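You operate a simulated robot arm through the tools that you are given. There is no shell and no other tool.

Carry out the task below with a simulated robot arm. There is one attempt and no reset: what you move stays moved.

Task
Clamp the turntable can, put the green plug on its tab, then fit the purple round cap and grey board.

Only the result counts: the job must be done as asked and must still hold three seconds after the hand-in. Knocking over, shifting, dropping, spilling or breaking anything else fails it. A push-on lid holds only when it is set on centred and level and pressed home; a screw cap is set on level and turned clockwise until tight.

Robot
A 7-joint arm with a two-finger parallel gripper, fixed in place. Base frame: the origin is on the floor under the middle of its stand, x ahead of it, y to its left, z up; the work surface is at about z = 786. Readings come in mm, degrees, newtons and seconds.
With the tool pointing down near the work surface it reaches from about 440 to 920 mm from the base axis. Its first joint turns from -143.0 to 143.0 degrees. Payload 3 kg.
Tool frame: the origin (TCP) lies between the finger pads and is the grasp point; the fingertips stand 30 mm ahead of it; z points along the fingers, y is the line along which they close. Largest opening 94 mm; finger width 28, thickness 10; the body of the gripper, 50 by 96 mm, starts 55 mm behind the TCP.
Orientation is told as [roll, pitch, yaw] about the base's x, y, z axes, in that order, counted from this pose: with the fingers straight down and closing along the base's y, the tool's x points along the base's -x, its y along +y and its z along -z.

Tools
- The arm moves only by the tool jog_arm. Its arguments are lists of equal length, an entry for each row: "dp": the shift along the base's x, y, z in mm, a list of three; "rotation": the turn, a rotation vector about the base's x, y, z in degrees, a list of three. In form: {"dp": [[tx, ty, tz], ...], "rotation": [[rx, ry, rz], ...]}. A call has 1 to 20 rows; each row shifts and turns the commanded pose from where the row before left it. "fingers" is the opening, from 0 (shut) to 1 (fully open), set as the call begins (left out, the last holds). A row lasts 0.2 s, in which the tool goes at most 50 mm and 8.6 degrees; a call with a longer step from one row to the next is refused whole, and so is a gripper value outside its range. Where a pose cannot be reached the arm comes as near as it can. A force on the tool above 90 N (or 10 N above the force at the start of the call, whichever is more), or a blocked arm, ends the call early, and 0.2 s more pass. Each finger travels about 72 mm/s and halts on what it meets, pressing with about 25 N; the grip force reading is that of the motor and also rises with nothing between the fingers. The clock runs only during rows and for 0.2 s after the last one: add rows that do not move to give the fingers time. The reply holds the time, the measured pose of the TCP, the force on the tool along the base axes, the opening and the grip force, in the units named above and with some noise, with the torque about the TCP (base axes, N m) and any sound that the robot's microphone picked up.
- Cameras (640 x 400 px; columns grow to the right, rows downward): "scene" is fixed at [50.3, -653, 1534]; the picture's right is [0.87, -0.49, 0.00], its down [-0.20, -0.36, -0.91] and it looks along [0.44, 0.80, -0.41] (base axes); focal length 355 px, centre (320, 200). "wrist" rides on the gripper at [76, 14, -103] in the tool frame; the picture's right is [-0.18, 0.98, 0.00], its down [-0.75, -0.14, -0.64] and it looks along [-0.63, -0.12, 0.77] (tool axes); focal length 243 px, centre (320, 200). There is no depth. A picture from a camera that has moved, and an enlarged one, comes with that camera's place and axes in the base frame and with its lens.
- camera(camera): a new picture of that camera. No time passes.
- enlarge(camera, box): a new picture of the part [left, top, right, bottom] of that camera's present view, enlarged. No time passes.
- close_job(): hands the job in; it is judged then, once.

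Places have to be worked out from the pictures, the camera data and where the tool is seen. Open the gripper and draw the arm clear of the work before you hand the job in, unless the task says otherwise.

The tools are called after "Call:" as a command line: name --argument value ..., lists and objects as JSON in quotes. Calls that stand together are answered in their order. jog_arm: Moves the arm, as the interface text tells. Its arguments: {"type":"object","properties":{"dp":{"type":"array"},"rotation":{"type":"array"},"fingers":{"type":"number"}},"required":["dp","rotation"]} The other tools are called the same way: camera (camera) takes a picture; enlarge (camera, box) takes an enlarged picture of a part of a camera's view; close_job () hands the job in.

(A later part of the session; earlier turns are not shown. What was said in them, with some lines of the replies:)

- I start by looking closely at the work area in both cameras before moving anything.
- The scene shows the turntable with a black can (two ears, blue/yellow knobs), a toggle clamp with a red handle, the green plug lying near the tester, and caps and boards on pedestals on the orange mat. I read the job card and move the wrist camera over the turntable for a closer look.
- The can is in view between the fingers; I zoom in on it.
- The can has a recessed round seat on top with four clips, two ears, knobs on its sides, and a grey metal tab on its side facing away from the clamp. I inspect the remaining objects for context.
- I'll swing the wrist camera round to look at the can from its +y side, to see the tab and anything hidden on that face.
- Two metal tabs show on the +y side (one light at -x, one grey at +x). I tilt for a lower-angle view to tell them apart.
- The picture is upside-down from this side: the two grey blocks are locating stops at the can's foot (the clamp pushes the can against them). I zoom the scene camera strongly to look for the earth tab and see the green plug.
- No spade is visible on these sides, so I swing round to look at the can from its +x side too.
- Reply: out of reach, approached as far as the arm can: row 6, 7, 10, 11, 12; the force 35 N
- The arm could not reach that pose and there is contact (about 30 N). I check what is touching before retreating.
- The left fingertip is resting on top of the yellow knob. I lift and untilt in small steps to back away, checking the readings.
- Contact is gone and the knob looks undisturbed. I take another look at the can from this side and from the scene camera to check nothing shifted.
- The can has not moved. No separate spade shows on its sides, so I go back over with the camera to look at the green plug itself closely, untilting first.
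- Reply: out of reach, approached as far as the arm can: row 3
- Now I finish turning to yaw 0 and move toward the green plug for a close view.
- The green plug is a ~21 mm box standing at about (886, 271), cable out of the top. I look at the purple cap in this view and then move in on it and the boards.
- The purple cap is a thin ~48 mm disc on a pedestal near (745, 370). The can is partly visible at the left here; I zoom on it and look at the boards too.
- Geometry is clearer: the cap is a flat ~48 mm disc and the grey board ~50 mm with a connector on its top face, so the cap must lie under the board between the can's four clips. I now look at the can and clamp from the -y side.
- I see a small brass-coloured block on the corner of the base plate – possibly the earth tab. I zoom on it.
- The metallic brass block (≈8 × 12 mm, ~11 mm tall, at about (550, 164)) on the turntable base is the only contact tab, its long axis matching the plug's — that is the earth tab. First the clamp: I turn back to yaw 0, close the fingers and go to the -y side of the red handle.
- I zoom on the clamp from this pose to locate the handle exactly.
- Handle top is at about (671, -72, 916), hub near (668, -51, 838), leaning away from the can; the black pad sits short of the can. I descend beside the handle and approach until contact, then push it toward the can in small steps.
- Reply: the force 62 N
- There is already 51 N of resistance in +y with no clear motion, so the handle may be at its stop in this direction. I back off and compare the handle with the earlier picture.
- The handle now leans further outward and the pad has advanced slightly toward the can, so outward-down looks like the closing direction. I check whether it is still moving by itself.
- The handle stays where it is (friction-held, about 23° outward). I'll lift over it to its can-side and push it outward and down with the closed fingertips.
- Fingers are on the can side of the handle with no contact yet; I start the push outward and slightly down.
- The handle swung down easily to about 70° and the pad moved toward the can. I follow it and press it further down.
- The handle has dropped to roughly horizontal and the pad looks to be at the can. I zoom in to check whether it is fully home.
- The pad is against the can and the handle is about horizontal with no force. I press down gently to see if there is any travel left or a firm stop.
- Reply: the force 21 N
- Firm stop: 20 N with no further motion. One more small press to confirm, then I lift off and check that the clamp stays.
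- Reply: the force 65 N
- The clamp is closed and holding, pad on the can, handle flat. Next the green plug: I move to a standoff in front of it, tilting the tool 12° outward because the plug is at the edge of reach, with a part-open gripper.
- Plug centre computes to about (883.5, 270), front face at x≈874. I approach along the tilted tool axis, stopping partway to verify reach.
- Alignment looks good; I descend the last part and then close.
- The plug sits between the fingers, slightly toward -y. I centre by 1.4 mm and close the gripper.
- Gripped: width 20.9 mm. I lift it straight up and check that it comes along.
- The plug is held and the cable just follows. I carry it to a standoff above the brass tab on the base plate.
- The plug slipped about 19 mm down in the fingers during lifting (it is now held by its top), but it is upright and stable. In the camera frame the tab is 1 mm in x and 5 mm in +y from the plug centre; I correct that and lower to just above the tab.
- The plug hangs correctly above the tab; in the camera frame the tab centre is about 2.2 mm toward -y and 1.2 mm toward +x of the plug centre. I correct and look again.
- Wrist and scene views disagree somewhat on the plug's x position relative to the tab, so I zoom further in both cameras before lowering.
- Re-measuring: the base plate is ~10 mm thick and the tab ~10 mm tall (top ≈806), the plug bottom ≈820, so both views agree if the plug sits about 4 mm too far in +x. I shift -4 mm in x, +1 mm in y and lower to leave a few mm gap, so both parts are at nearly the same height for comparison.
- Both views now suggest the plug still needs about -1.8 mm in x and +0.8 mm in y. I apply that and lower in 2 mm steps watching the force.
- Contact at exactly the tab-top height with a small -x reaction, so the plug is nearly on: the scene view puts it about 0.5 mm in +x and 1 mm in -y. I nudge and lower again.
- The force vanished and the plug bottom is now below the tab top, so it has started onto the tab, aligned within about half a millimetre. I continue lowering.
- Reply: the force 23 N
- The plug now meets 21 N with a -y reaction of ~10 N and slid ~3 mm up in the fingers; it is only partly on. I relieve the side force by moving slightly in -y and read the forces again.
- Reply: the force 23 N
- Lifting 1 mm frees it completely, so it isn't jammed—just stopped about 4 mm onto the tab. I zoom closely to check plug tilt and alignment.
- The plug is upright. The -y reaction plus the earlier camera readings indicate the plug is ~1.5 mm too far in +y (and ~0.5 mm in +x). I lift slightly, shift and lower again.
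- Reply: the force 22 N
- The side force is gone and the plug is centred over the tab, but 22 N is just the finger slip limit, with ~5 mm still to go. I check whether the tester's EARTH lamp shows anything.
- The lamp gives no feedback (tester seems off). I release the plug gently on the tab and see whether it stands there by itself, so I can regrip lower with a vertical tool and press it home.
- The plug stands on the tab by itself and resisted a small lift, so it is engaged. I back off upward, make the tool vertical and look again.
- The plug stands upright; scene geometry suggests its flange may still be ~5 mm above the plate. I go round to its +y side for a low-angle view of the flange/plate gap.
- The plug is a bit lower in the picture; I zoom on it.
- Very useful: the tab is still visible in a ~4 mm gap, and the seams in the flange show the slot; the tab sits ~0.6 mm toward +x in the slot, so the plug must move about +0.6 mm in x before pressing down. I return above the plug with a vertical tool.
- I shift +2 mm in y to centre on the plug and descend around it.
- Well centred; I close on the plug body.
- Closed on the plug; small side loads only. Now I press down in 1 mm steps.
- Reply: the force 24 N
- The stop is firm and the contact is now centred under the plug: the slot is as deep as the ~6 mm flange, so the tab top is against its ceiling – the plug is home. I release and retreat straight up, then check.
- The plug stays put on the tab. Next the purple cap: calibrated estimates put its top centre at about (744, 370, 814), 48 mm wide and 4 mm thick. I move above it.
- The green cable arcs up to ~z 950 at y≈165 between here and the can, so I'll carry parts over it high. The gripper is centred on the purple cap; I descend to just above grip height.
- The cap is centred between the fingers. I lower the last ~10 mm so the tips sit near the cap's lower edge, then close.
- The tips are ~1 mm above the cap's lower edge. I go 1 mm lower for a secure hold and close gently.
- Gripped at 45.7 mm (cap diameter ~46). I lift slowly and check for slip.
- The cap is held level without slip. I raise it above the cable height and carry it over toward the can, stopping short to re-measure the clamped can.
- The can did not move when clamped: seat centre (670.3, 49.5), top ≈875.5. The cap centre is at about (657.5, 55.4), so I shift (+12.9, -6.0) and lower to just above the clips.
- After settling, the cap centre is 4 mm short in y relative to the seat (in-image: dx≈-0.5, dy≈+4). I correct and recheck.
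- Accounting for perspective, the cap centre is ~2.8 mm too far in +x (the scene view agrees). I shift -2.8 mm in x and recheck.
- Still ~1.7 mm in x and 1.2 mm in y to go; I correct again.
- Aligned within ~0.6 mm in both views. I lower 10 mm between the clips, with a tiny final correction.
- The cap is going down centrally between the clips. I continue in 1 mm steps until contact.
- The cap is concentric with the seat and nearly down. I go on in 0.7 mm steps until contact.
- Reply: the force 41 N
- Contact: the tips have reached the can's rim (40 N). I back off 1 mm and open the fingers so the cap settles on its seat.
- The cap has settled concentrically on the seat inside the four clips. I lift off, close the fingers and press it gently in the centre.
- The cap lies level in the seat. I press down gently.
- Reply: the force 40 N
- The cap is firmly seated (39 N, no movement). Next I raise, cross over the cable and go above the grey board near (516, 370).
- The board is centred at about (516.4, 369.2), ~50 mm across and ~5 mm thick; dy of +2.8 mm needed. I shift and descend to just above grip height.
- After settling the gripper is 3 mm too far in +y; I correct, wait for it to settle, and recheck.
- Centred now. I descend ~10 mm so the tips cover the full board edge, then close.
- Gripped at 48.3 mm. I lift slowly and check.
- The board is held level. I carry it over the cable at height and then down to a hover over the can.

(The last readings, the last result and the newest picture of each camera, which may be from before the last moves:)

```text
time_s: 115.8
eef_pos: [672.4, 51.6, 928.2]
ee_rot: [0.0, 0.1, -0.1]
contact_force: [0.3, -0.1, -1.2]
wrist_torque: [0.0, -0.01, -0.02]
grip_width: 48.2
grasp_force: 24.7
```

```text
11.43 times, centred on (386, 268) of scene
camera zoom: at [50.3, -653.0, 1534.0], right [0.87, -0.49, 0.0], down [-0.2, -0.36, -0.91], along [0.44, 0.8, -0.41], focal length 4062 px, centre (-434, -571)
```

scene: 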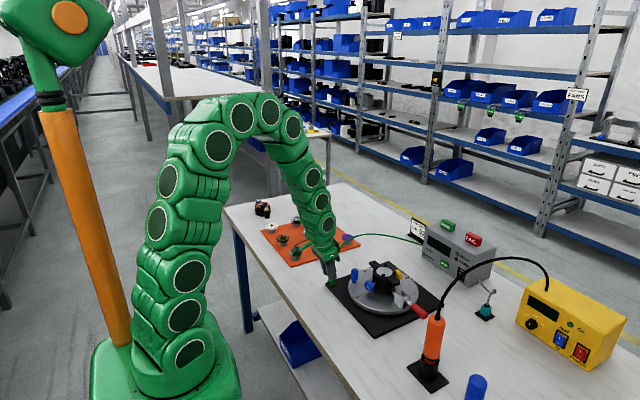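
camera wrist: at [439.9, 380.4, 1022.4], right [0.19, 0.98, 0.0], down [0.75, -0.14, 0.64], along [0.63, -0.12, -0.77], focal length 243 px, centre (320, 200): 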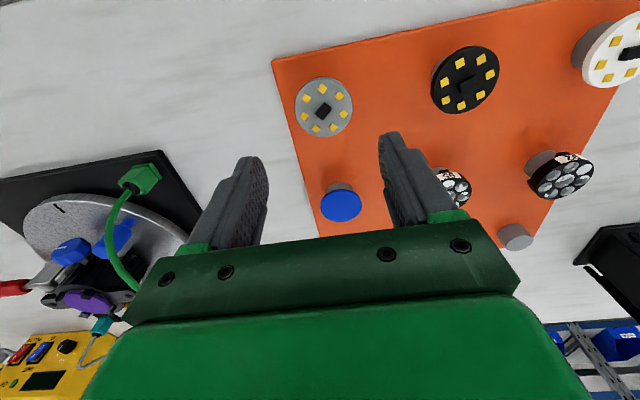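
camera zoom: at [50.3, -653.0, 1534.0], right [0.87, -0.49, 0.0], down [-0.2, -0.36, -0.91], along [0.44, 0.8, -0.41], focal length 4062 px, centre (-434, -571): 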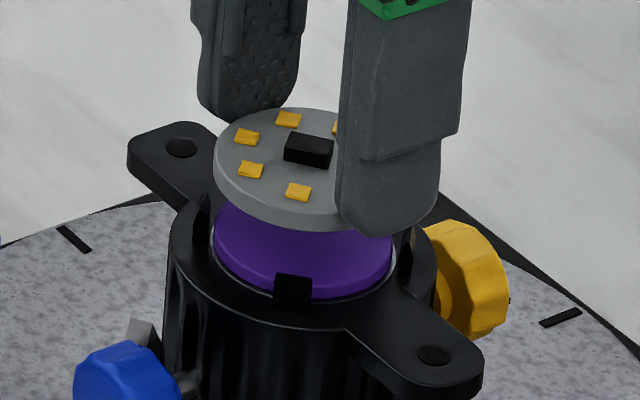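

Board centre is about 1 mm short in x and 1.5 mm too far in +y relative to the seat, per both views. I correct and recheck.

Call:
jog_arm --dp '[[0.5, -0.7, -3], [0.5, -0.7, -3], [0, 0, 0], [0, 0, 0], [0, 0, 0]]' --rotation '[[0, 0, 0], [0, 0, 0], [0, 0, 0], [0, 0, 0], [0, 0, 0]]' --fingers 0.35

Call:
enlarge --camera "wrist" --box '[250, 80, 390, 210]'

Call:
enlarge --camera "scene" --box '[372, 254, 400, 284]'

```text
time_s: 117.0
eef_pos: [672.3, 49.4, 920.4]
ee_rot: [0.0, 0.0, -0.1]
contact_force: [0.1, 0.5, 0.0]
wrist_torque: [0.0, 0.0, 0.01]
grip_width: 48.2
grasp_force: 25.2
```

```text
3.08 times, centred on (320, 145) of wrist
camera zoom: at [594.7, 63.9, 1023.0], right [0.19, 0.98, 0.0], down [0.75, -0.14, 0.64], along [0.63, -0.12, -0.77], focal length 746 px, centre (320, 369)
```

zoom: 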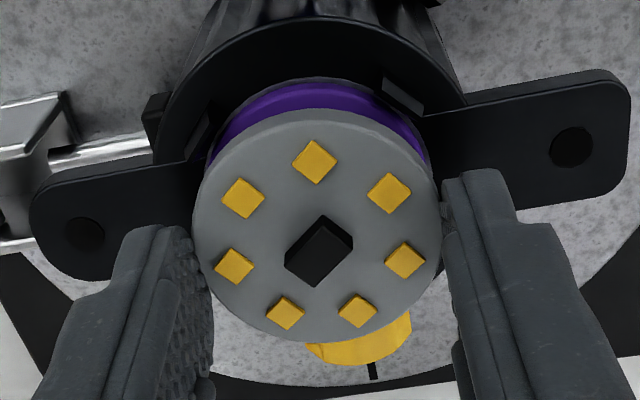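

```text
13.33 times, centred on (386, 269) of scene
camera zoom: at [50.3, -653.0, 1534.0], right [0.87, -0.49, 0.0], down [-0.2, -0.36, -0.91], along [0.44, 0.8, -0.41], focal length 4739 px, centre (-560, -720)
```

zoom: 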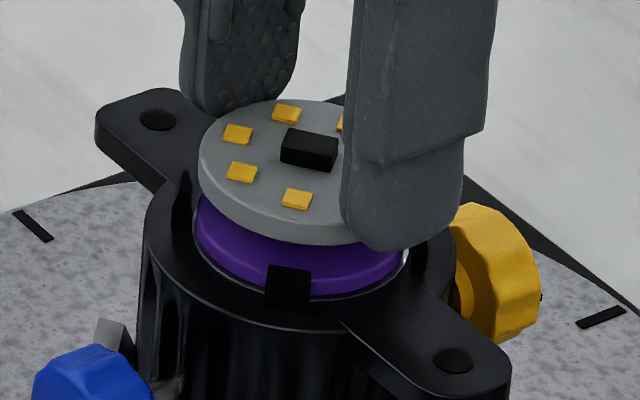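

Aligned within about 0.5 mm. I lower in small steps with a slight correction, watching force.

Call:
jog_arm --dp '[[0.4, -0.4, -2], [0, 0, -2], [0, 0, -2], [0, 0, 0], [0, 0, 0]]' --rotation '[[0, 0, 0], [0, 0, 0], [0, 0, 0], [0, 0, 0], [0, 0, 0]]' --fingers 0.35

Call:
enlarge --camera "wrist" --box '[250, 85, 390, 215]'

Call:
enlarge --camera "scene" --box '[372, 256, 400, 284]'

```text
time_s: 118.2
eef_pos: [673.4, 48.2, 914.6]
ee_rot: [0.0, -0.1, -0.1]
contact_force: [-0.4, -0.3, -0.1]
wrist_torque: [0.01, 0.02, -0.02]
grip_width: 48.1
grasp_force: 25.2
```

```text
3.08 times, centred on (320, 150) of wrist
camera zoom: at [595.5, 63.1, 1016.5], right [0.19, 0.98, 0.0], down [0.75, -0.14, 0.64], along [0.63, -0.12, -0.77], focal length 746 px, centre (320, 354)
```

zoom: 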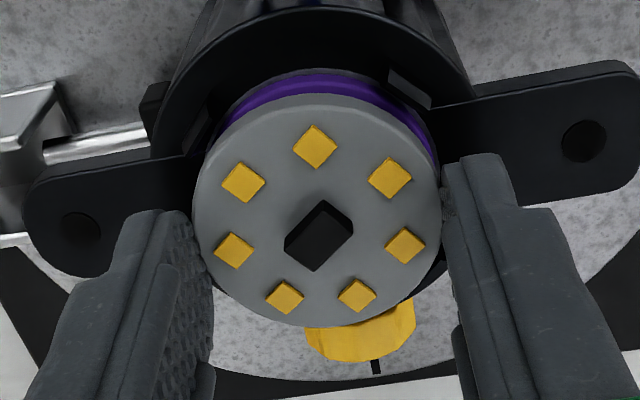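

```text
14.29 times, centred on (386, 270) of scene
camera zoom: at [50.3, -653.0, 1534.0], right [0.87, -0.49, 0.0], down [-0.2, -0.36, -0.91], along [0.44, 0.8, -0.41], focal length 5078 px, centre (-623, -800)
```

zoom: 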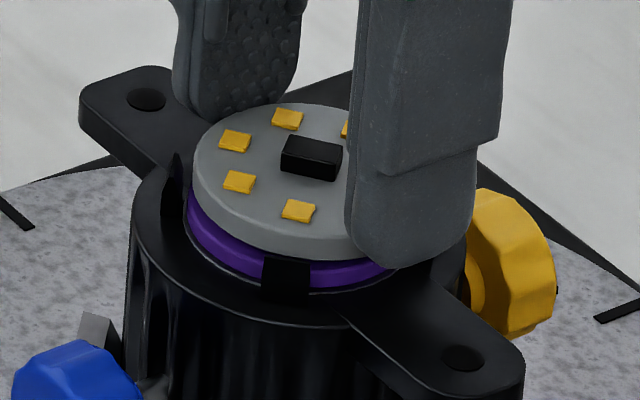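

Small drift: the board now needs ~+1 mm in y. I correct while lowering slightly, and recheck before entering the clips.

Call:
jog_arm --dp '[[-0.1, 0.5, -0.7], [-0.1, 0.5, -0.8], [0, 0, 0], [0, 0, 0], [0, 0, 0]]' --rotation '[[0, 0, 0], [0, 0, 0], [0, 0, 0], [0, 0, 0], [0, 0, 0]]' --fingers 0.35

Call:
enlarge --camera "wrist" --box '[250, 85, 390, 215]'

Call:
enlarge --camera "scene" --box '[372, 256, 400, 284]'

```text
time_s: 119.4
eef_pos: [672.0, 49.1, 912.1]
ee_rot: [0.1, 0.0, -0.1]
contact_force: [3.8, 6.5, 0.1]
wrist_torque: [0.22, -0.19, 0.07]
grip_width: 48.2
grasp_force: 25.1
```

```text
3.08 times, centred on (320, 150) of wrist
camera zoom: at [595.0, 63.7, 1013.4], right [0.19, 0.98, 0.0], down [0.75, -0.14, 0.64], along [0.63, -0.12, -0.77], focal length 746 px, centre (320, 354)
```

zoom: 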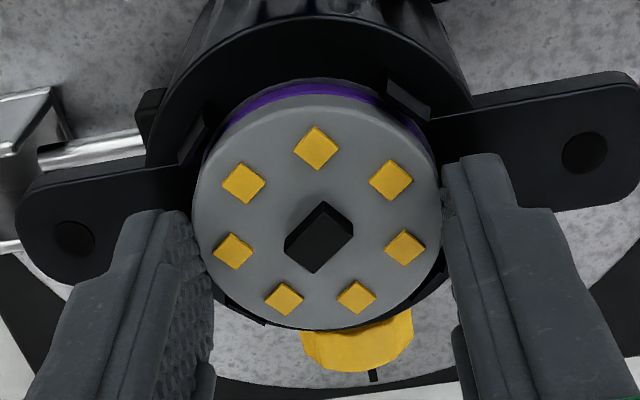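

```text
14.29 times, centred on (386, 270) of scene
camera zoom: at [50.3, -653.0, 1534.0], right [0.87, -0.49, 0.0], down [-0.2, -0.36, -0.91], along [0.44, 0.8, -0.41], focal length 5078 px, centre (-623, -800)
```

zoom: 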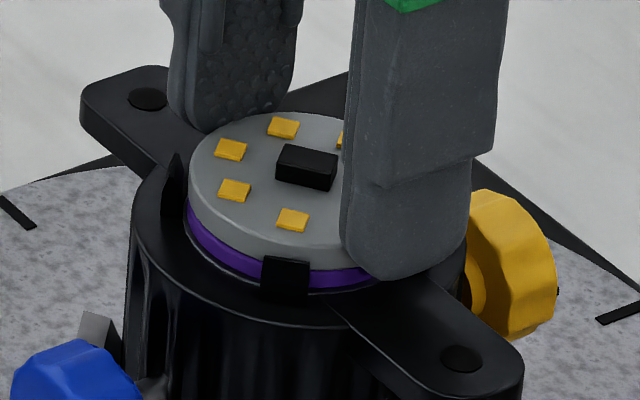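

The board has entered the clips and is touching the -x/-y clip (side force +x, +y). I ease it +0.4/+0.7 mm and continue.

Call:
jog_arm --dp '[[0.4, 0.7, 0], [0, 0, -0.7], [0, 0, 0], [0, 0, 0]]' --rotation '[[0, 0, 0], [0, 0, 0], [0, 0, 0], [0, 0, 0]]' --fingers 0.35

Call:
enlarge --camera "scene" --box '[372, 256, 400, 284]'

```text
time_s: 120.4
eef_pos: [673.4, 49.3, 911.7]
ee_rot: [0.0, 0.0, -0.2]
contact_force: [-7.6, 8.6, 7.2]
wrist_torque: [0.28, 0.24, 0.09]
grip_width: 48.2
grasp_force: 24.9
```

```text
14.29 times, centred on (386, 270) of scene
camera zoom: at [50.3, -653.0, 1534.0], right [0.87, -0.49, 0.0], down [-0.2, -0.36, -0.91], along [0.44, 0.8, -0.41], focal length 5078 px, centre (-623, -800)
```

zoom: 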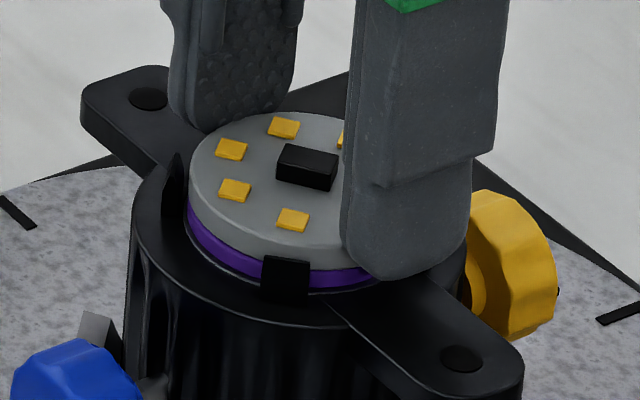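

Now the reaction is -x/+y: it needs to go a bit -x and more +y. I adjust again.

Call:
jog_arm --dp '[[-0.5, 0.9, 0], [0, 0, 0], [0, 0, 0]]' --rotation '[[0, 0, 0], [0, 0, 0], [0, 0, 0]]' --fingers 0.35

Call:
enlarge --camera "wrist" --box '[250, 85, 390, 215]'

```text
time_s: 121.2
eef_pos: [673.6, 49.3, 911.0]
ee_rot: [0.0, 0.0, -0.2]
contact_force: [-1.2, -9.5, -1.1]
wrist_torque: [-0.37, 0.07, 0.16]
grip_width: 48.3
grasp_force: 24.7
```

```text
3.08 times, centred on (320, 150) of wrist
camera zoom: at [595.0, 64.1, 1013.3], right [0.19, 0.98, 0.0], down [0.75, -0.14, 0.64], along [0.63, -0.12, -0.77], focal length 746 px, centre (320, 354)
```

zoom: 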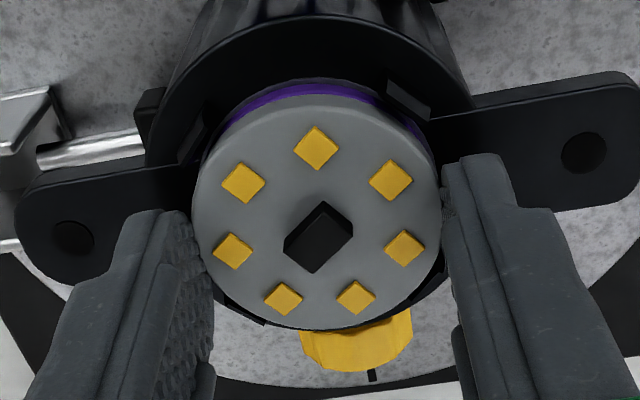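

The side force flipped sign, so it's centred to ~0.4 mm. I go back 0.4 mm in y and lower on.

Call:
jog_arm --dp '[[-0.1, -0.4, 0], [0, 0, -0.8], [0, 0, -0.8], [0, 0, 0]]' --rotation '[[0, 0, 0], [0, 0, 0], [0, 0, 0], [0, 0, 0]]' --fingers 0.35

Call:
enlarge --camera "scene" --box '[372, 256, 400, 284]'

Call:
enlarge --camera "wrist" --box '[250, 85, 390, 215]'

```text
time_s: 122.2
eef_pos: [673.0, 49.0, 910.7]
ee_rot: [0.0, -0.1, -0.2]
contact_force: [-2.2, 2.4, 20.0]
wrist_torque: [0.06, 0.14, 0.09]
grip_width: 48.1
grasp_force: 25.3
```

```text
14.29 times, centred on (386, 270) of scene
camera zoom: at [50.3, -653.0, 1534.0], right [0.87, -0.49, 0.0], down [-0.2, -0.36, -0.91], along [0.44, 0.8, -0.41], focal length 5078 px, centre (-623, -800)
```

zoom: 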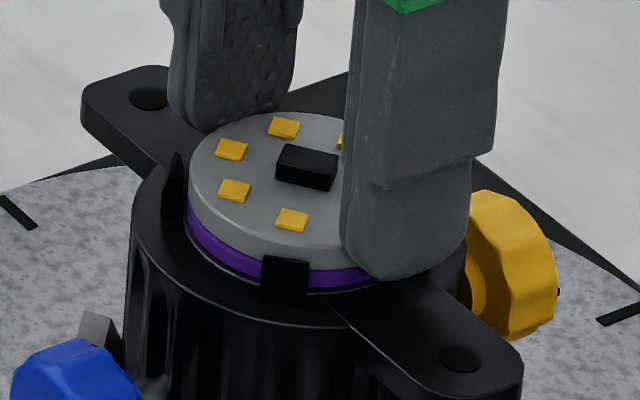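

```text
3.08 times, centred on (320, 150) of wrist
camera zoom: at [594.9, 63.7, 1013.0], right [0.19, 0.98, 0.0], down [0.75, -0.14, 0.64], along [0.63, -0.12, -0.77], focal length 746 px, centre (320, 354)
```

zoom: 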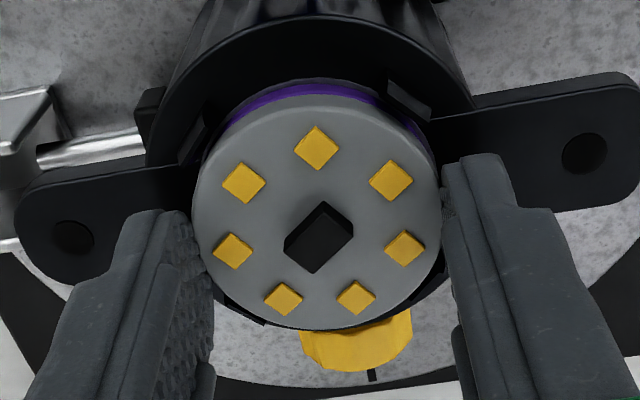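

The board is centred and sits on the clips' lead-ins with 20 N, about 3 mm above the cap – it needs a firmer push than the finger friction allows. I release it here, lift, and will press it home from above.

Call:
jog_arm --dp '[[0, 0, 0.8], [0, 0, 0]]' --rotation '[[0, 0, 0], [0, 0, 0]]' --fingers 0.35

Call:
jog_arm --dp '[[0, 0, 0], [0, 0, 0]]' --rotation '[[0, 0, 0], [0, 0, 0]]' --fingers 0.62

Call:
enlarge --camera "scene" --box '[372, 256, 400, 284]'

Call:
enlarge --camera "wrist" --box '[250, 85, 390, 215]'

```text
time_s: 122.8
eef_pos: [672.7, 49.1, 911.5]
ee_rot: [-0.1, 0.0, -0.1]
contact_force: [0.2, 1.8, 18.4]
wrist_torque: [0.03, 0.06, 0.14]
grip_width: 48.1
grasp_force: 25.8
```

```text
time_s: 123.4
eef_pos: [672.7, 49.2, 911.4]
ee_rot: [0.0, 0.0, -0.2]
contact_force: [0.8, 0.4, 0.3]
wrist_torque: [0.01, 0.04, -0.04]
grip_width: 58.4
grasp_force: 0.1
```

```text
14.29 times, centred on (386, 270) of scene
camera zoom: at [50.3, -653.0, 1534.0], right [0.87, -0.49, 0.0], down [-0.2, -0.36, -0.91], along [0.44, 0.8, -0.41], focal length 5078 px, centre (-623, -800)
```

zoom: 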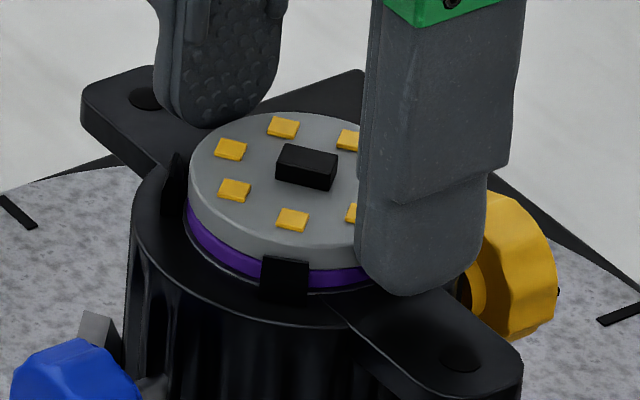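

```text
3.08 times, centred on (320, 150) of wrist
camera zoom: at [594.9, 63.7, 1012.7], right [0.19, 0.98, 0.0], down [0.75, -0.14, 0.64], along [0.63, -0.12, -0.77], focal length 746 px, centre (320, 354)
```

zoom: 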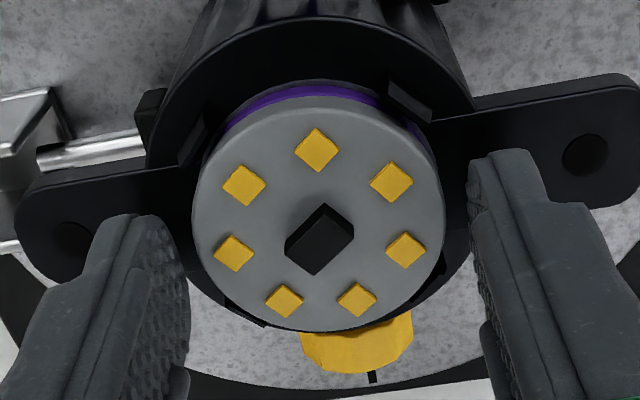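

The board rests level on the clip lead-ins. I lift, close the fingers and come down centrally to press it in.

Call:
jog_arm --dp '[[0, 0, 8], [0, 0, 20], [0, 0, 20], [0, 0, 0]]' --rotation '[[0, 0, 0], [0, 0, 0], [0, 0, 0], [0, 0, 0]]' --fingers 0.62

Call:
jog_arm --dp '[[-0.8, 0, 0], [-0.7, 0, 0], [0, 0, -10], [0, 0, -10], [0, 0, -5], [0, 0, 0], [0, 0, 0]]' --rotation '[[0, 0, 0], [0, 0, 0], [0, 0, 0], [0, 0, 0], [0, 0, 0], [0, 0, 0], [0, 0, 0]]' --fingers 0

Call:
enlarge --camera "scene" --box '[372, 256, 400, 284]'

Call:
enlarge --camera "wrist" --box '[250, 85, 390, 215]'

```text
time_s: 124.4
eef_pos: [674.8, 49.0, 957.6]
ee_rot: [0.0, 0.1, -0.1]
contact_force: [-0.2, 0.6, -0.5]
wrist_torque: [0.01, 0.01, 0.04]
grip_width: 58.2
grasp_force: 0.0
```

```text
time_s: 126.0
eef_pos: [672.9, 51.0, 932.7]
ee_rot: [0.0, 0.0, -0.1]
contact_force: [-0.1, 0.0, 0.2]
wrist_torque: [-0.02, 0.0, 0.03]
grip_width: 0.0
grasp_force: 25.2
```

```text
14.29 times, centred on (386, 270) of scene
camera zoom: at [50.3, -653.0, 1534.0], right [0.87, -0.49, 0.0], down [-0.2, -0.36, -0.91], along [0.44, 0.8, -0.41], focal length 5078 px, centre (-623, -800)
```

zoom: 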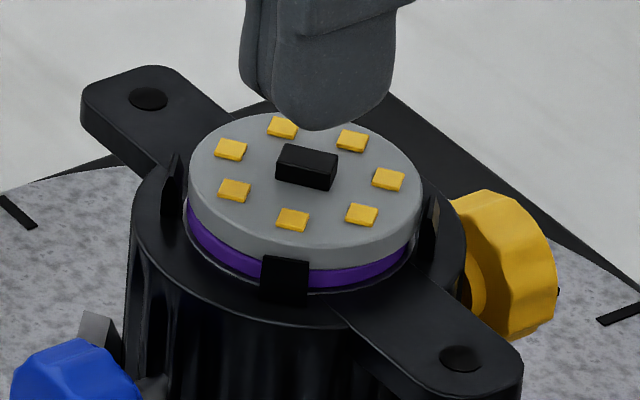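

```text
3.08 times, centred on (320, 150) of wrist
camera zoom: at [593.9, 64.7, 1035.6], right [0.19, 0.98, 0.0], down [0.75, -0.14, 0.64], along [0.63, -0.12, -0.77], focal length 746 px, centre (320, 354)
```

zoom: 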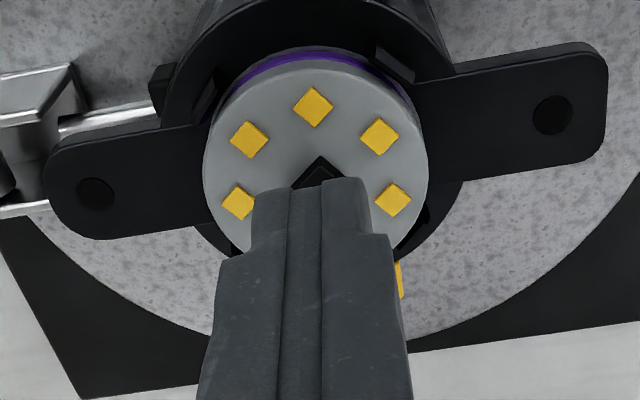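

The board is level and concentric. I lower to contact and press in small steps, watching the force.

Call:
jog_arm --dp '[[-0.8, -1.2, -3], [0, 0, -4], [0, 0, -2], [0, 0, -1], [0, 0, -1], [0, 0, 0]]' --rotation '[[0, 0, 0], [0, 0, 0], [0, 0, 0], [0, 0, 0], [0, 0, 0], [0, 0, 0]]' --fingers 0

Call:
jog_arm --dp '[[0, 0, -1], [0, 0, -1], [0, 0, 0]]' --rotation '[[0, 0, 0], [0, 0, 0], [0, 0, 0]]' --fingers 0

Call:
enlarge --camera "scene" --box '[372, 256, 400, 284]'

```text
time_s: 127.4
eef_pos: [671.3, 50.1, 921.4]
ee_rot: [0.1, 0.1, -0.1]
contact_force: [0.0, 0.4, -0.2]
wrist_torque: [0.01, 0.01, 0.0]
grip_width: 0.0
grasp_force: 24.8
```

```text
time_s: 128.2
eef_pos: [671.1, 48.6, 921.1]
ee_rot: [0.0, -0.2, -0.1]
contact_force: [-7.5, 1.8, 19.9]
wrist_torque: [0.02, 0.25, 0.01]
grip_width: 0.1
grasp_force: 25.3
```

```text
14.29 times, centred on (386, 270) of scene
camera zoom: at [50.3, -653.0, 1534.0], right [0.87, -0.49, 0.0], down [-0.2, -0.36, -0.91], along [0.44, 0.8, -0.41], focal length 5078 px, centre (-623, -800)
```

zoom: 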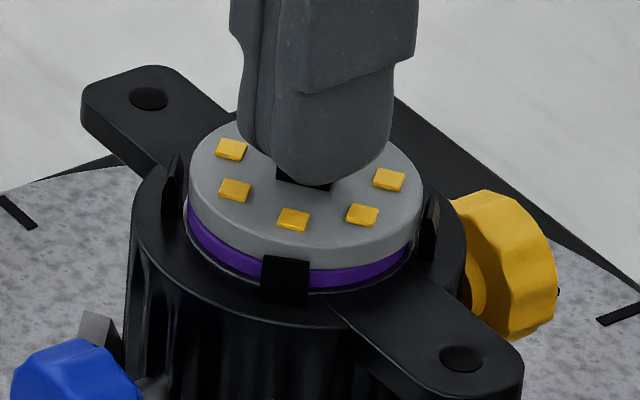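

Contact at 20 N on the centre. I press further in 1 mm steps.

Call:
jog_arm --dp '[[-0.3, 0.3, -1], [0, 0, 0]]' --rotation '[[0, 0, 0], [0, 0, 0]]' --fingers 0

Call:
enlarge --camera "scene" --box '[372, 256, 400, 284]'

```text
time_s: 128.8
eef_pos: [669.9, 49.7, 920.3]
ee_rot: [0.1, -0.2, -0.1]
contact_force: [-5.0, 0.8, 45.5]
wrist_torque: [0.03, 0.16, -0.05]
grip_width: 0.0
grasp_force: 25.3
```

```text
14.29 times, centred on (386, 270) of scene
camera zoom: at [50.3, -653.0, 1534.0], right [0.87, -0.49, 0.0], down [-0.2, -0.36, -0.91], along [0.44, 0.8, -0.41], focal length 5078 px, centre (-623, -800)
```

zoom: 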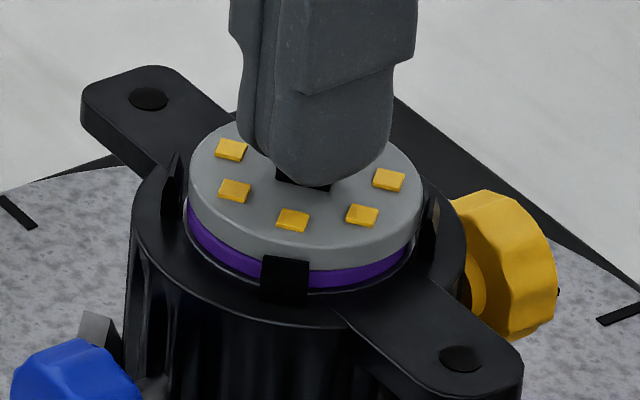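

45 N with almost no travel. I zoom in on the clips and the board edge to see whether the board is already under the hooks or still riding on them.

Call:
enlarge --camera "scene" --box '[374, 264, 390, 282]'

Call:
enlarge --camera "scene" --box '[382, 262, 402, 284]'

Call:
enlarge --camera "wrist" --box '[275, 110, 375, 180]'

```text
16.00 times, centred on (382, 273) of scene
camera zoom: at [50.3, -653.0, 1534.0], right [0.87, -0.49, 0.0], down [-0.2, -0.36, -0.91], along [0.44, 0.8, -0.41], focal length 5687 px, centre (-672, -968)
```

zoom: 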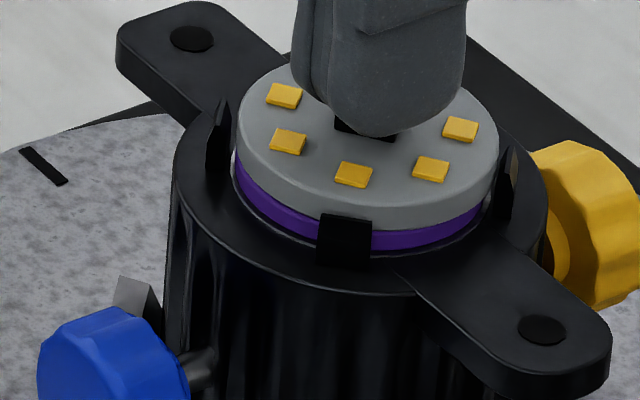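

```text
16.00 times, centred on (392, 273) of scene
camera zoom: at [50.3, -653.0, 1534.0], right [0.87, -0.49, 0.0], down [-0.2, -0.36, -0.91], along [0.44, 0.8, -0.41], focal length 5687 px, centre (-832, -968)
```

zoom: 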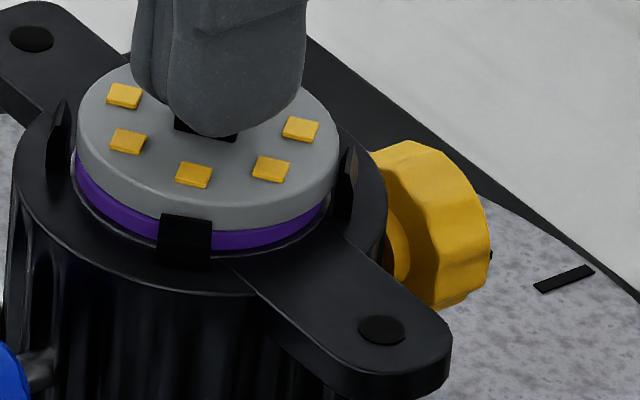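

```text
5.71 times, centred on (325, 145) of wrist
camera zoom: at [592.7, 63.0, 1022.3], right [0.19, 0.98, 0.0], down [0.75, -0.14, 0.64], along [0.63, -0.12, -0.76], focal length 1386 px, centre (291, 514)
```

zoom: 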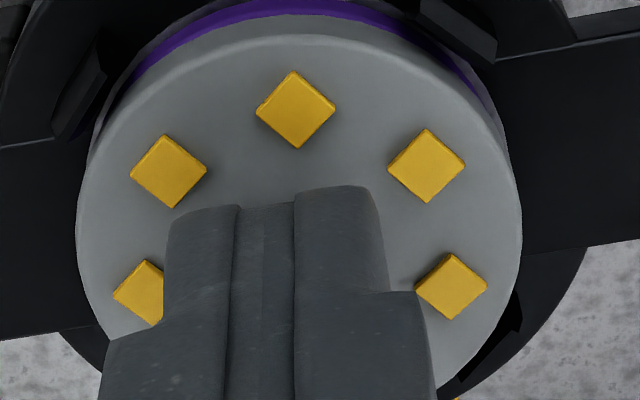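

The board edge is still on the clips' sloped lead-ins (no hook overlaps its top). I increase the pressing force.

Call:
jog_arm --dp '[[0, 0, -0.7], [0, 0, -0.5], [0, 0, 0]]' --rotation '[[0, 0, 0], [0, 0, 0], [0, 0, 0]]' --fingers 0

Call:
enlarge --camera "scene" --box '[374, 264, 390, 282]'

```text
time_s: 129.6
eef_pos: [671.0, 49.6, 919.8]
ee_rot: [0.0, -0.1, -0.1]
contact_force: [-6.4, -10.7, 79.9]
wrist_torque: [-0.29, 0.29, -0.02]
grip_width: 0.0
grasp_force: 24.8
```

```text
16.00 times, centred on (382, 273) of scene
camera zoom: at [50.3, -653.0, 1534.0], right [0.87, -0.49, 0.0], down [-0.2, -0.36, -0.91], along [0.44, 0.8, -0.41], focal length 5687 px, centre (-672, -968)
```

zoom: 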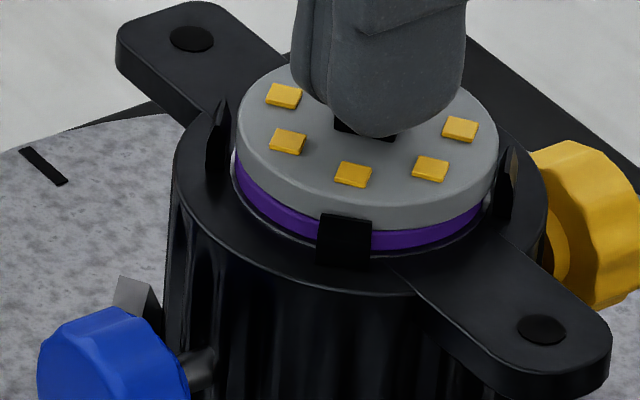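

80 N gives no further motion and no click, so I need a side view of the clips and board. I raise, cross over the cable and look from the +y side at a low angle.

Call:
jog_arm --dp '[[0, 0, 10], [0, 0, 30], [0, 0, 40], [0, 0, 25], [2, 28, 0], [2, 28, 0], [2, 28, 0], [2, 28, 0], [2, 28, 0], [2, 28, 0], [2, 28, 0], [3, 24, 0], [3, 0, 0], [0, 0, 0]]' --rotation '[[0, 0, 0], [0, 0, 0], [0, 0, 0], [0, 0, 0], [0, 0, -8.2], [0, 0, -8.2], [0, 0, -8.2], [0, 0, -8.2], [0, 0, -8.2], [0, 0, -8.2], [0, 0, -8.2], [0, 0, -8.2], [0, 0, -8.2], [0, 0, -8.2]]' --fingers 0

Call:
jog_arm --dp '[[0, 0, 0], [0, 0, -20], [0, 0, -20], [0, 0, -20], [0, 0, -18], [0, 0, 0], [0, 0, 0]]' --rotation '[[0, 0, -8.0], [-7.5, 0, 0], [-7.5, 0, 0], [-7.5, 0, 0], [-7.5, 0, 0], [0, 0, 0], [0, 0, 0]]' --fingers 1

Call:
camera --camera "wrist"

Call:
enlarge --camera "wrist" --box '[290, 180, 350, 230]'

```text
time_s: 132.6
eef_pos: [690.7, 267.8, 1022.8]
ee_rot: [0.0, 0.0, -82.3]
contact_force: [0.2, 0.9, -0.2]
wrist_torque: [-0.02, -0.01, -0.03]
grip_width: 0.3
grasp_force: 25.1
```

```text
time_s: 134.2
eef_pos: [689.1, 269.4, 946.1]
ee_rot: [0.1, -30.1, -90.0]
contact_force: [-0.4, -0.7, -1.0]
wrist_torque: [0.01, 0.05, 0.0]
grip_width: 93.9
grasp_force: 0.1
```

```text
taken
camera wrist: at [702.2, 386.3, 995.7], right [0.98, -0.16, 0.09], down [-0.14, -0.33, 0.93], along [-0.12, -0.93, -0.35], focal length 243 px, centre (320, 200)
```

wrist: 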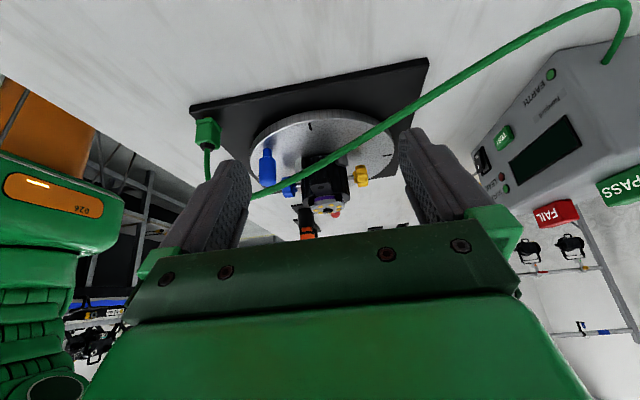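

```text
8.00 times, centred on (320, 205) of wrist
camera zoom: at [702.2, 386.3, 995.7], right [0.98, -0.16, 0.09], down [-0.14, -0.33, 0.93], along [-0.12, -0.93, -0.35], focal length 1941 px, centre (320, 160)
```

zoom: 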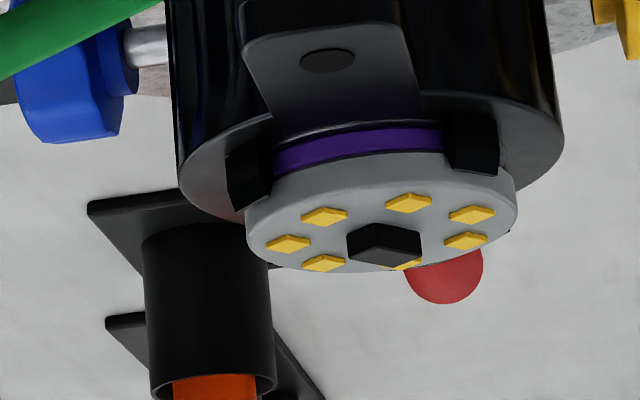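

Very informative. I zoom in more on the clips at the board's edge.

Call:
enlarge --camera "wrist" --box '[304, 192, 329, 214]'

Call:
enlarge --camera "wrist" --box '[326, 188, 351, 210]'

```text
16.00 times, centred on (316, 203) of wrist
camera zoom: at [702.2, 386.3, 995.7], right [0.98, -0.16, 0.09], down [-0.14, -0.33, 0.93], along [-0.12, -0.93, -0.35], focal length 3882 px, centre (376, 152)
```

zoom: 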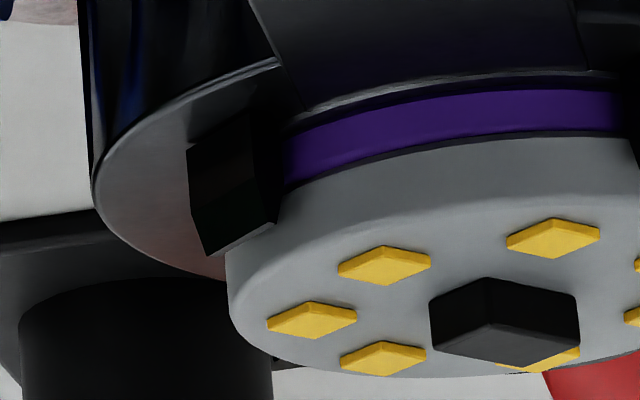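

```text
16.00 times, centred on (338, 199) of wrist
camera zoom: at [702.2, 386.3, 995.7], right [0.98, -0.16, 0.09], down [-0.14, -0.33, 0.93], along [-0.12, -0.93, -0.35], focal length 3882 px, centre (24, 216)
```

zoom: 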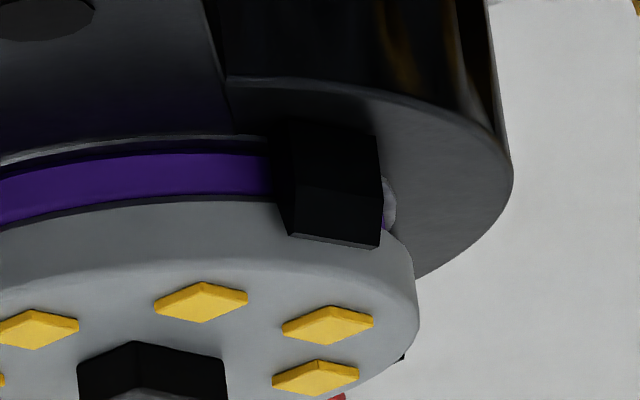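

This resolves it: the clips are side guides with their snap ridge on the outside (for a lens plate), and the board lies flat on the purple cap with an even hairline all round – so it is fully down and level. From here I also check the plug on its tab.

Call:
enlarge --camera "wrist" --box '[190, 95, 230, 150]'

Call:
enlarge --camera "wrist" --box '[280, 130, 380, 220]'

Call:
enlarge --camera "scene" --box '[360, 250, 440, 320]'

```text
7.27 times, centred on (210, 122) of wrist
camera zoom: at [702.2, 386.3, 995.7], right [0.98, -0.16, 0.09], down [-0.14, -0.33, 0.93], along [-0.12, -0.93, -0.35], focal length 1764 px, centre (1120, 764)
```

zoom: 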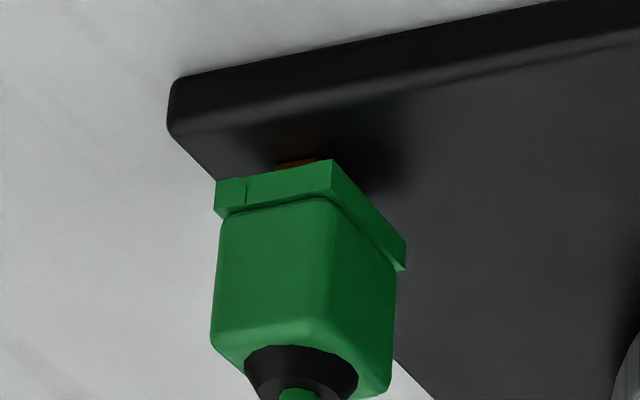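

```text
4.44 times, centred on (330, 175) of wrist
camera zoom: at [702.2, 386.3, 995.7], right [0.98, -0.16, 0.09], down [-0.14, -0.33, 0.93], along [-0.12, -0.93, -0.35], focal length 1078 px, centre (276, 311)
```

zoom: 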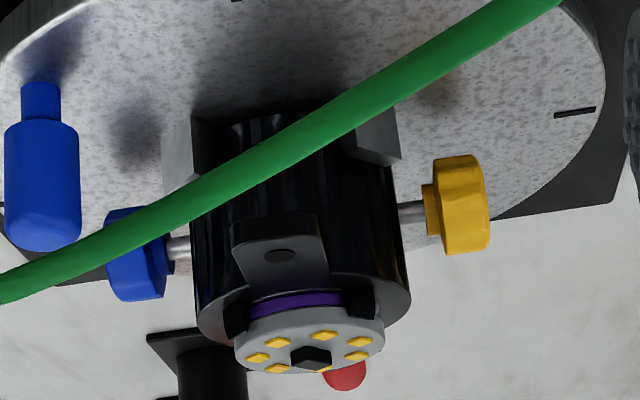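

```text
5.71 times, centred on (400, 285) of scene
camera zoom: at [50.3, -653.0, 1534.0], right [0.87, -0.49, 0.0], down [-0.2, -0.36, -0.91], along [0.44, 0.8, -0.41], focal length 2031 px, centre (-137, -286)
```

zoom: 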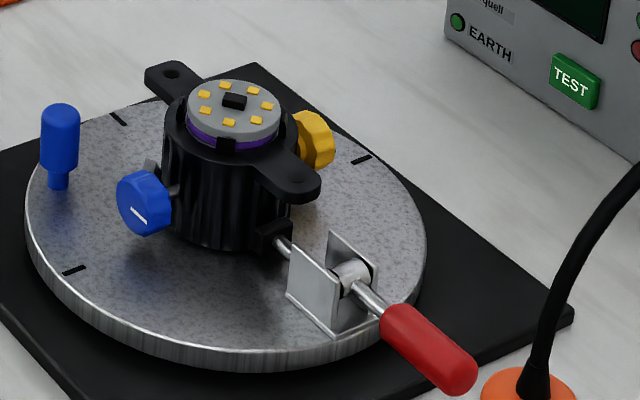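

I take one more close look at the clip profiles edge-on from the scene camera.

Call:
enlarge --camera "scene" --box '[372, 262, 390, 280]'

Call:
enlarge --camera "scene" --box '[385, 262, 405, 282]'

```text
16.00 times, centred on (381, 271) of scene
camera zoom: at [50.3, -653.0, 1534.0], right [0.87, -0.49, 0.0], down [-0.2, -0.36, -0.91], along [0.44, 0.8, -0.41], focal length 5687 px, centre (-656, -936)
```

zoom: 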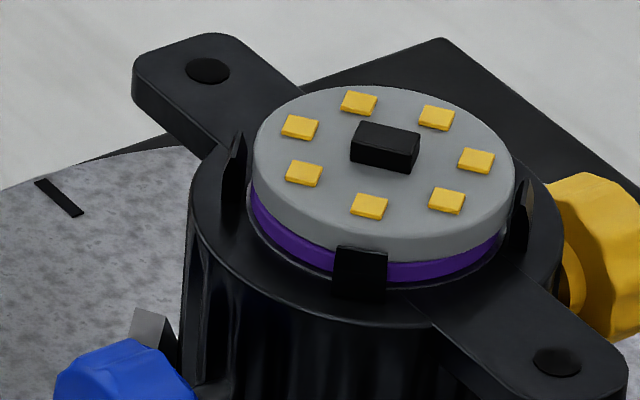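

```text
16.00 times, centred on (395, 272) of scene
camera zoom: at [50.3, -653.0, 1534.0], right [0.87, -0.49, 0.0], down [-0.2, -0.36, -0.91], along [0.44, 0.8, -0.41], focal length 5687 px, centre (-880, -952)
```

zoom: 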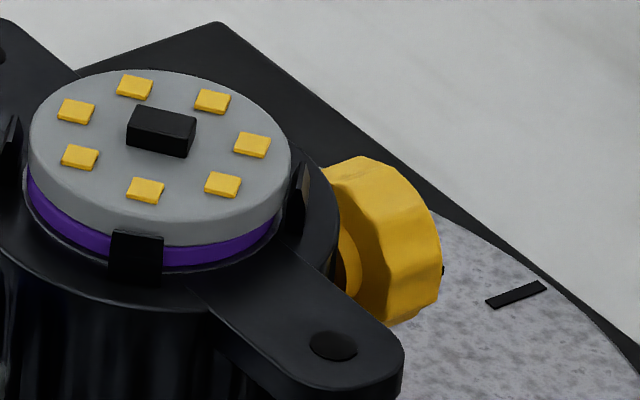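

All parts check out: clips have vertical inner faces guiding the board, which lies flat on the cap; clamp closed with its pad on the can; plug upright on the tab; turntable marks unchanged. I now retract the open gripper well clear.

Call:
jog_arm --dp '[[0, 5, 25], [0, 5, 25], [0, 5, 25], [0, 5, 25], [-20, 25, 15], [-25, 25, 10], [-25, 25, 10], [-25, 25, 10], [-25, 20, 10], [0, 0, 0], [0, 0, 0], [0, 0, 0]]' --rotation '[[7.5, 0, 0], [7.5, 0, 0], [7.5, 0, 0], [7.5, 0, 0], [0, 0, 0], [0, 0, 0], [0, 0, 0], [0, 0, 0], [0, 0, 0], [0, 0, 0], [0, 0, 0], [0, 0, 0]]' --fingers 1

Call:
camera --camera "scene"

Call:
enlarge --camera "scene" --box '[310, 225, 440, 320]'

Call:
enlarge --camera "scene" --box '[240, 170, 370, 270]'

```text
time_s: 136.8
eef_pos: [570.1, 409.7, 1102.5]
ee_rot: [-0.1, 0.1, -90.1]
contact_force: [-0.4, 0.1, 0.0]
wrist_torque: [-0.02, -0.03, -0.02]
grip_width: 94.1
grasp_force: 0.1
```

```text
taken
```

scene: 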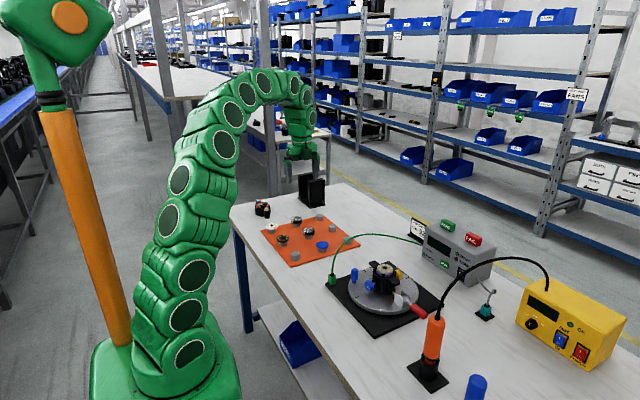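

```text
4.21 times, centred on (375, 272) of scene
camera zoom: at [50.3, -653.0, 1534.0], right [0.87, -0.49, 0.0], down [-0.2, -0.36, -0.91], along [0.44, 0.8, -0.41], focal length 1497 px, centre (88, -105)
```

zoom: 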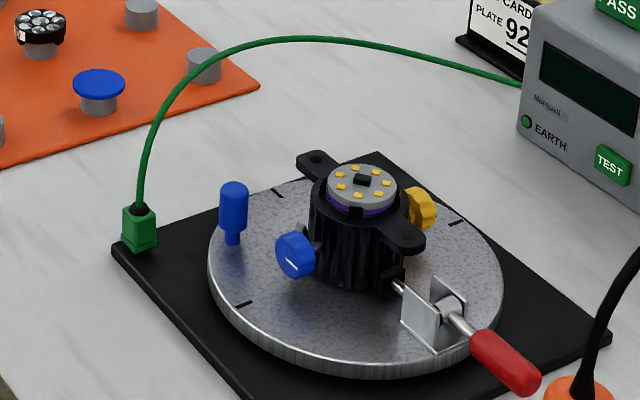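

```text
4.00 times, centred on (305, 220) of scene
camera zoom: at [50.3, -653.0, 1534.0], right [0.87, -0.49, 0.0], down [-0.2, -0.36, -0.91], along [0.44, 0.8, -0.41], focal length 1422 px, centre (380, 120)
```

zoom: 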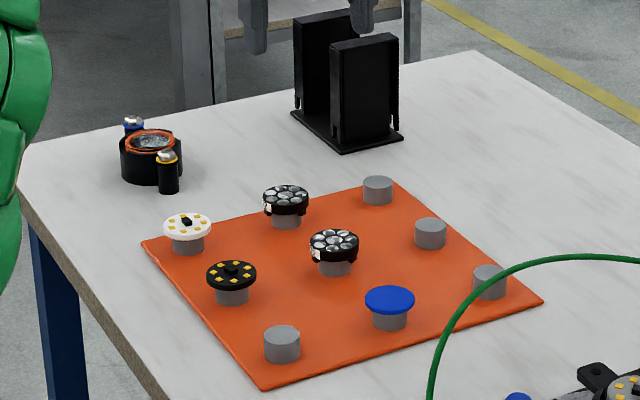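

Final check: clamp lever is down with its pad against the can, and the green plug is upright on the brass tab. The purple cap and grey board are stacked level in the can. The other parts are where they were, and the arm is clear with the gripper open. I hand the job in.

Call:
close_job

```text
The job is handed in.
```

I've handed the job in. All four steps looked complete in the final pictures, but I haven't been given the verdict. The microphone picked up no clicks at any point, so I judged each step by camera views and forces.

- **Clamp:** the red lever is down against a firm stop (64 N pressed, no more travel), and its pad is on the can. The can did not shift.
- **Green plug:** it stands upright on the brass block at the corner of the turntable base. Nothing in the scene is labelled as the plug's tab. I chose this block because it was the only metal contact I found and the plug's slot fits it.
    - The plug engages about 5 mm, which I estimate is the full slot depth.
    - The press force was limited to about 21 N by finger slip.
    - The tester's EARTH lamp did not light, but the tester looked switched off.
- **Purple cap:** it is centred on the can's seat inside the four clips, pressed to 39 N without moving.
- **Grey board:** it sits flat and level on top of the cap, pressed to 80 N with no further travel. The task gave no order. I put the cap underneath because the connector on the board's face would stop the cap lying flat on top.

Early on, while I was looking around, the arm could not reach one pose and a fingertip pressed on the yellow knob with about 30 N. I backed off straight away. The knob, the can and the turntable marks looked unchanged afterwards.

The gripper is open and the arm is well clear of the work.
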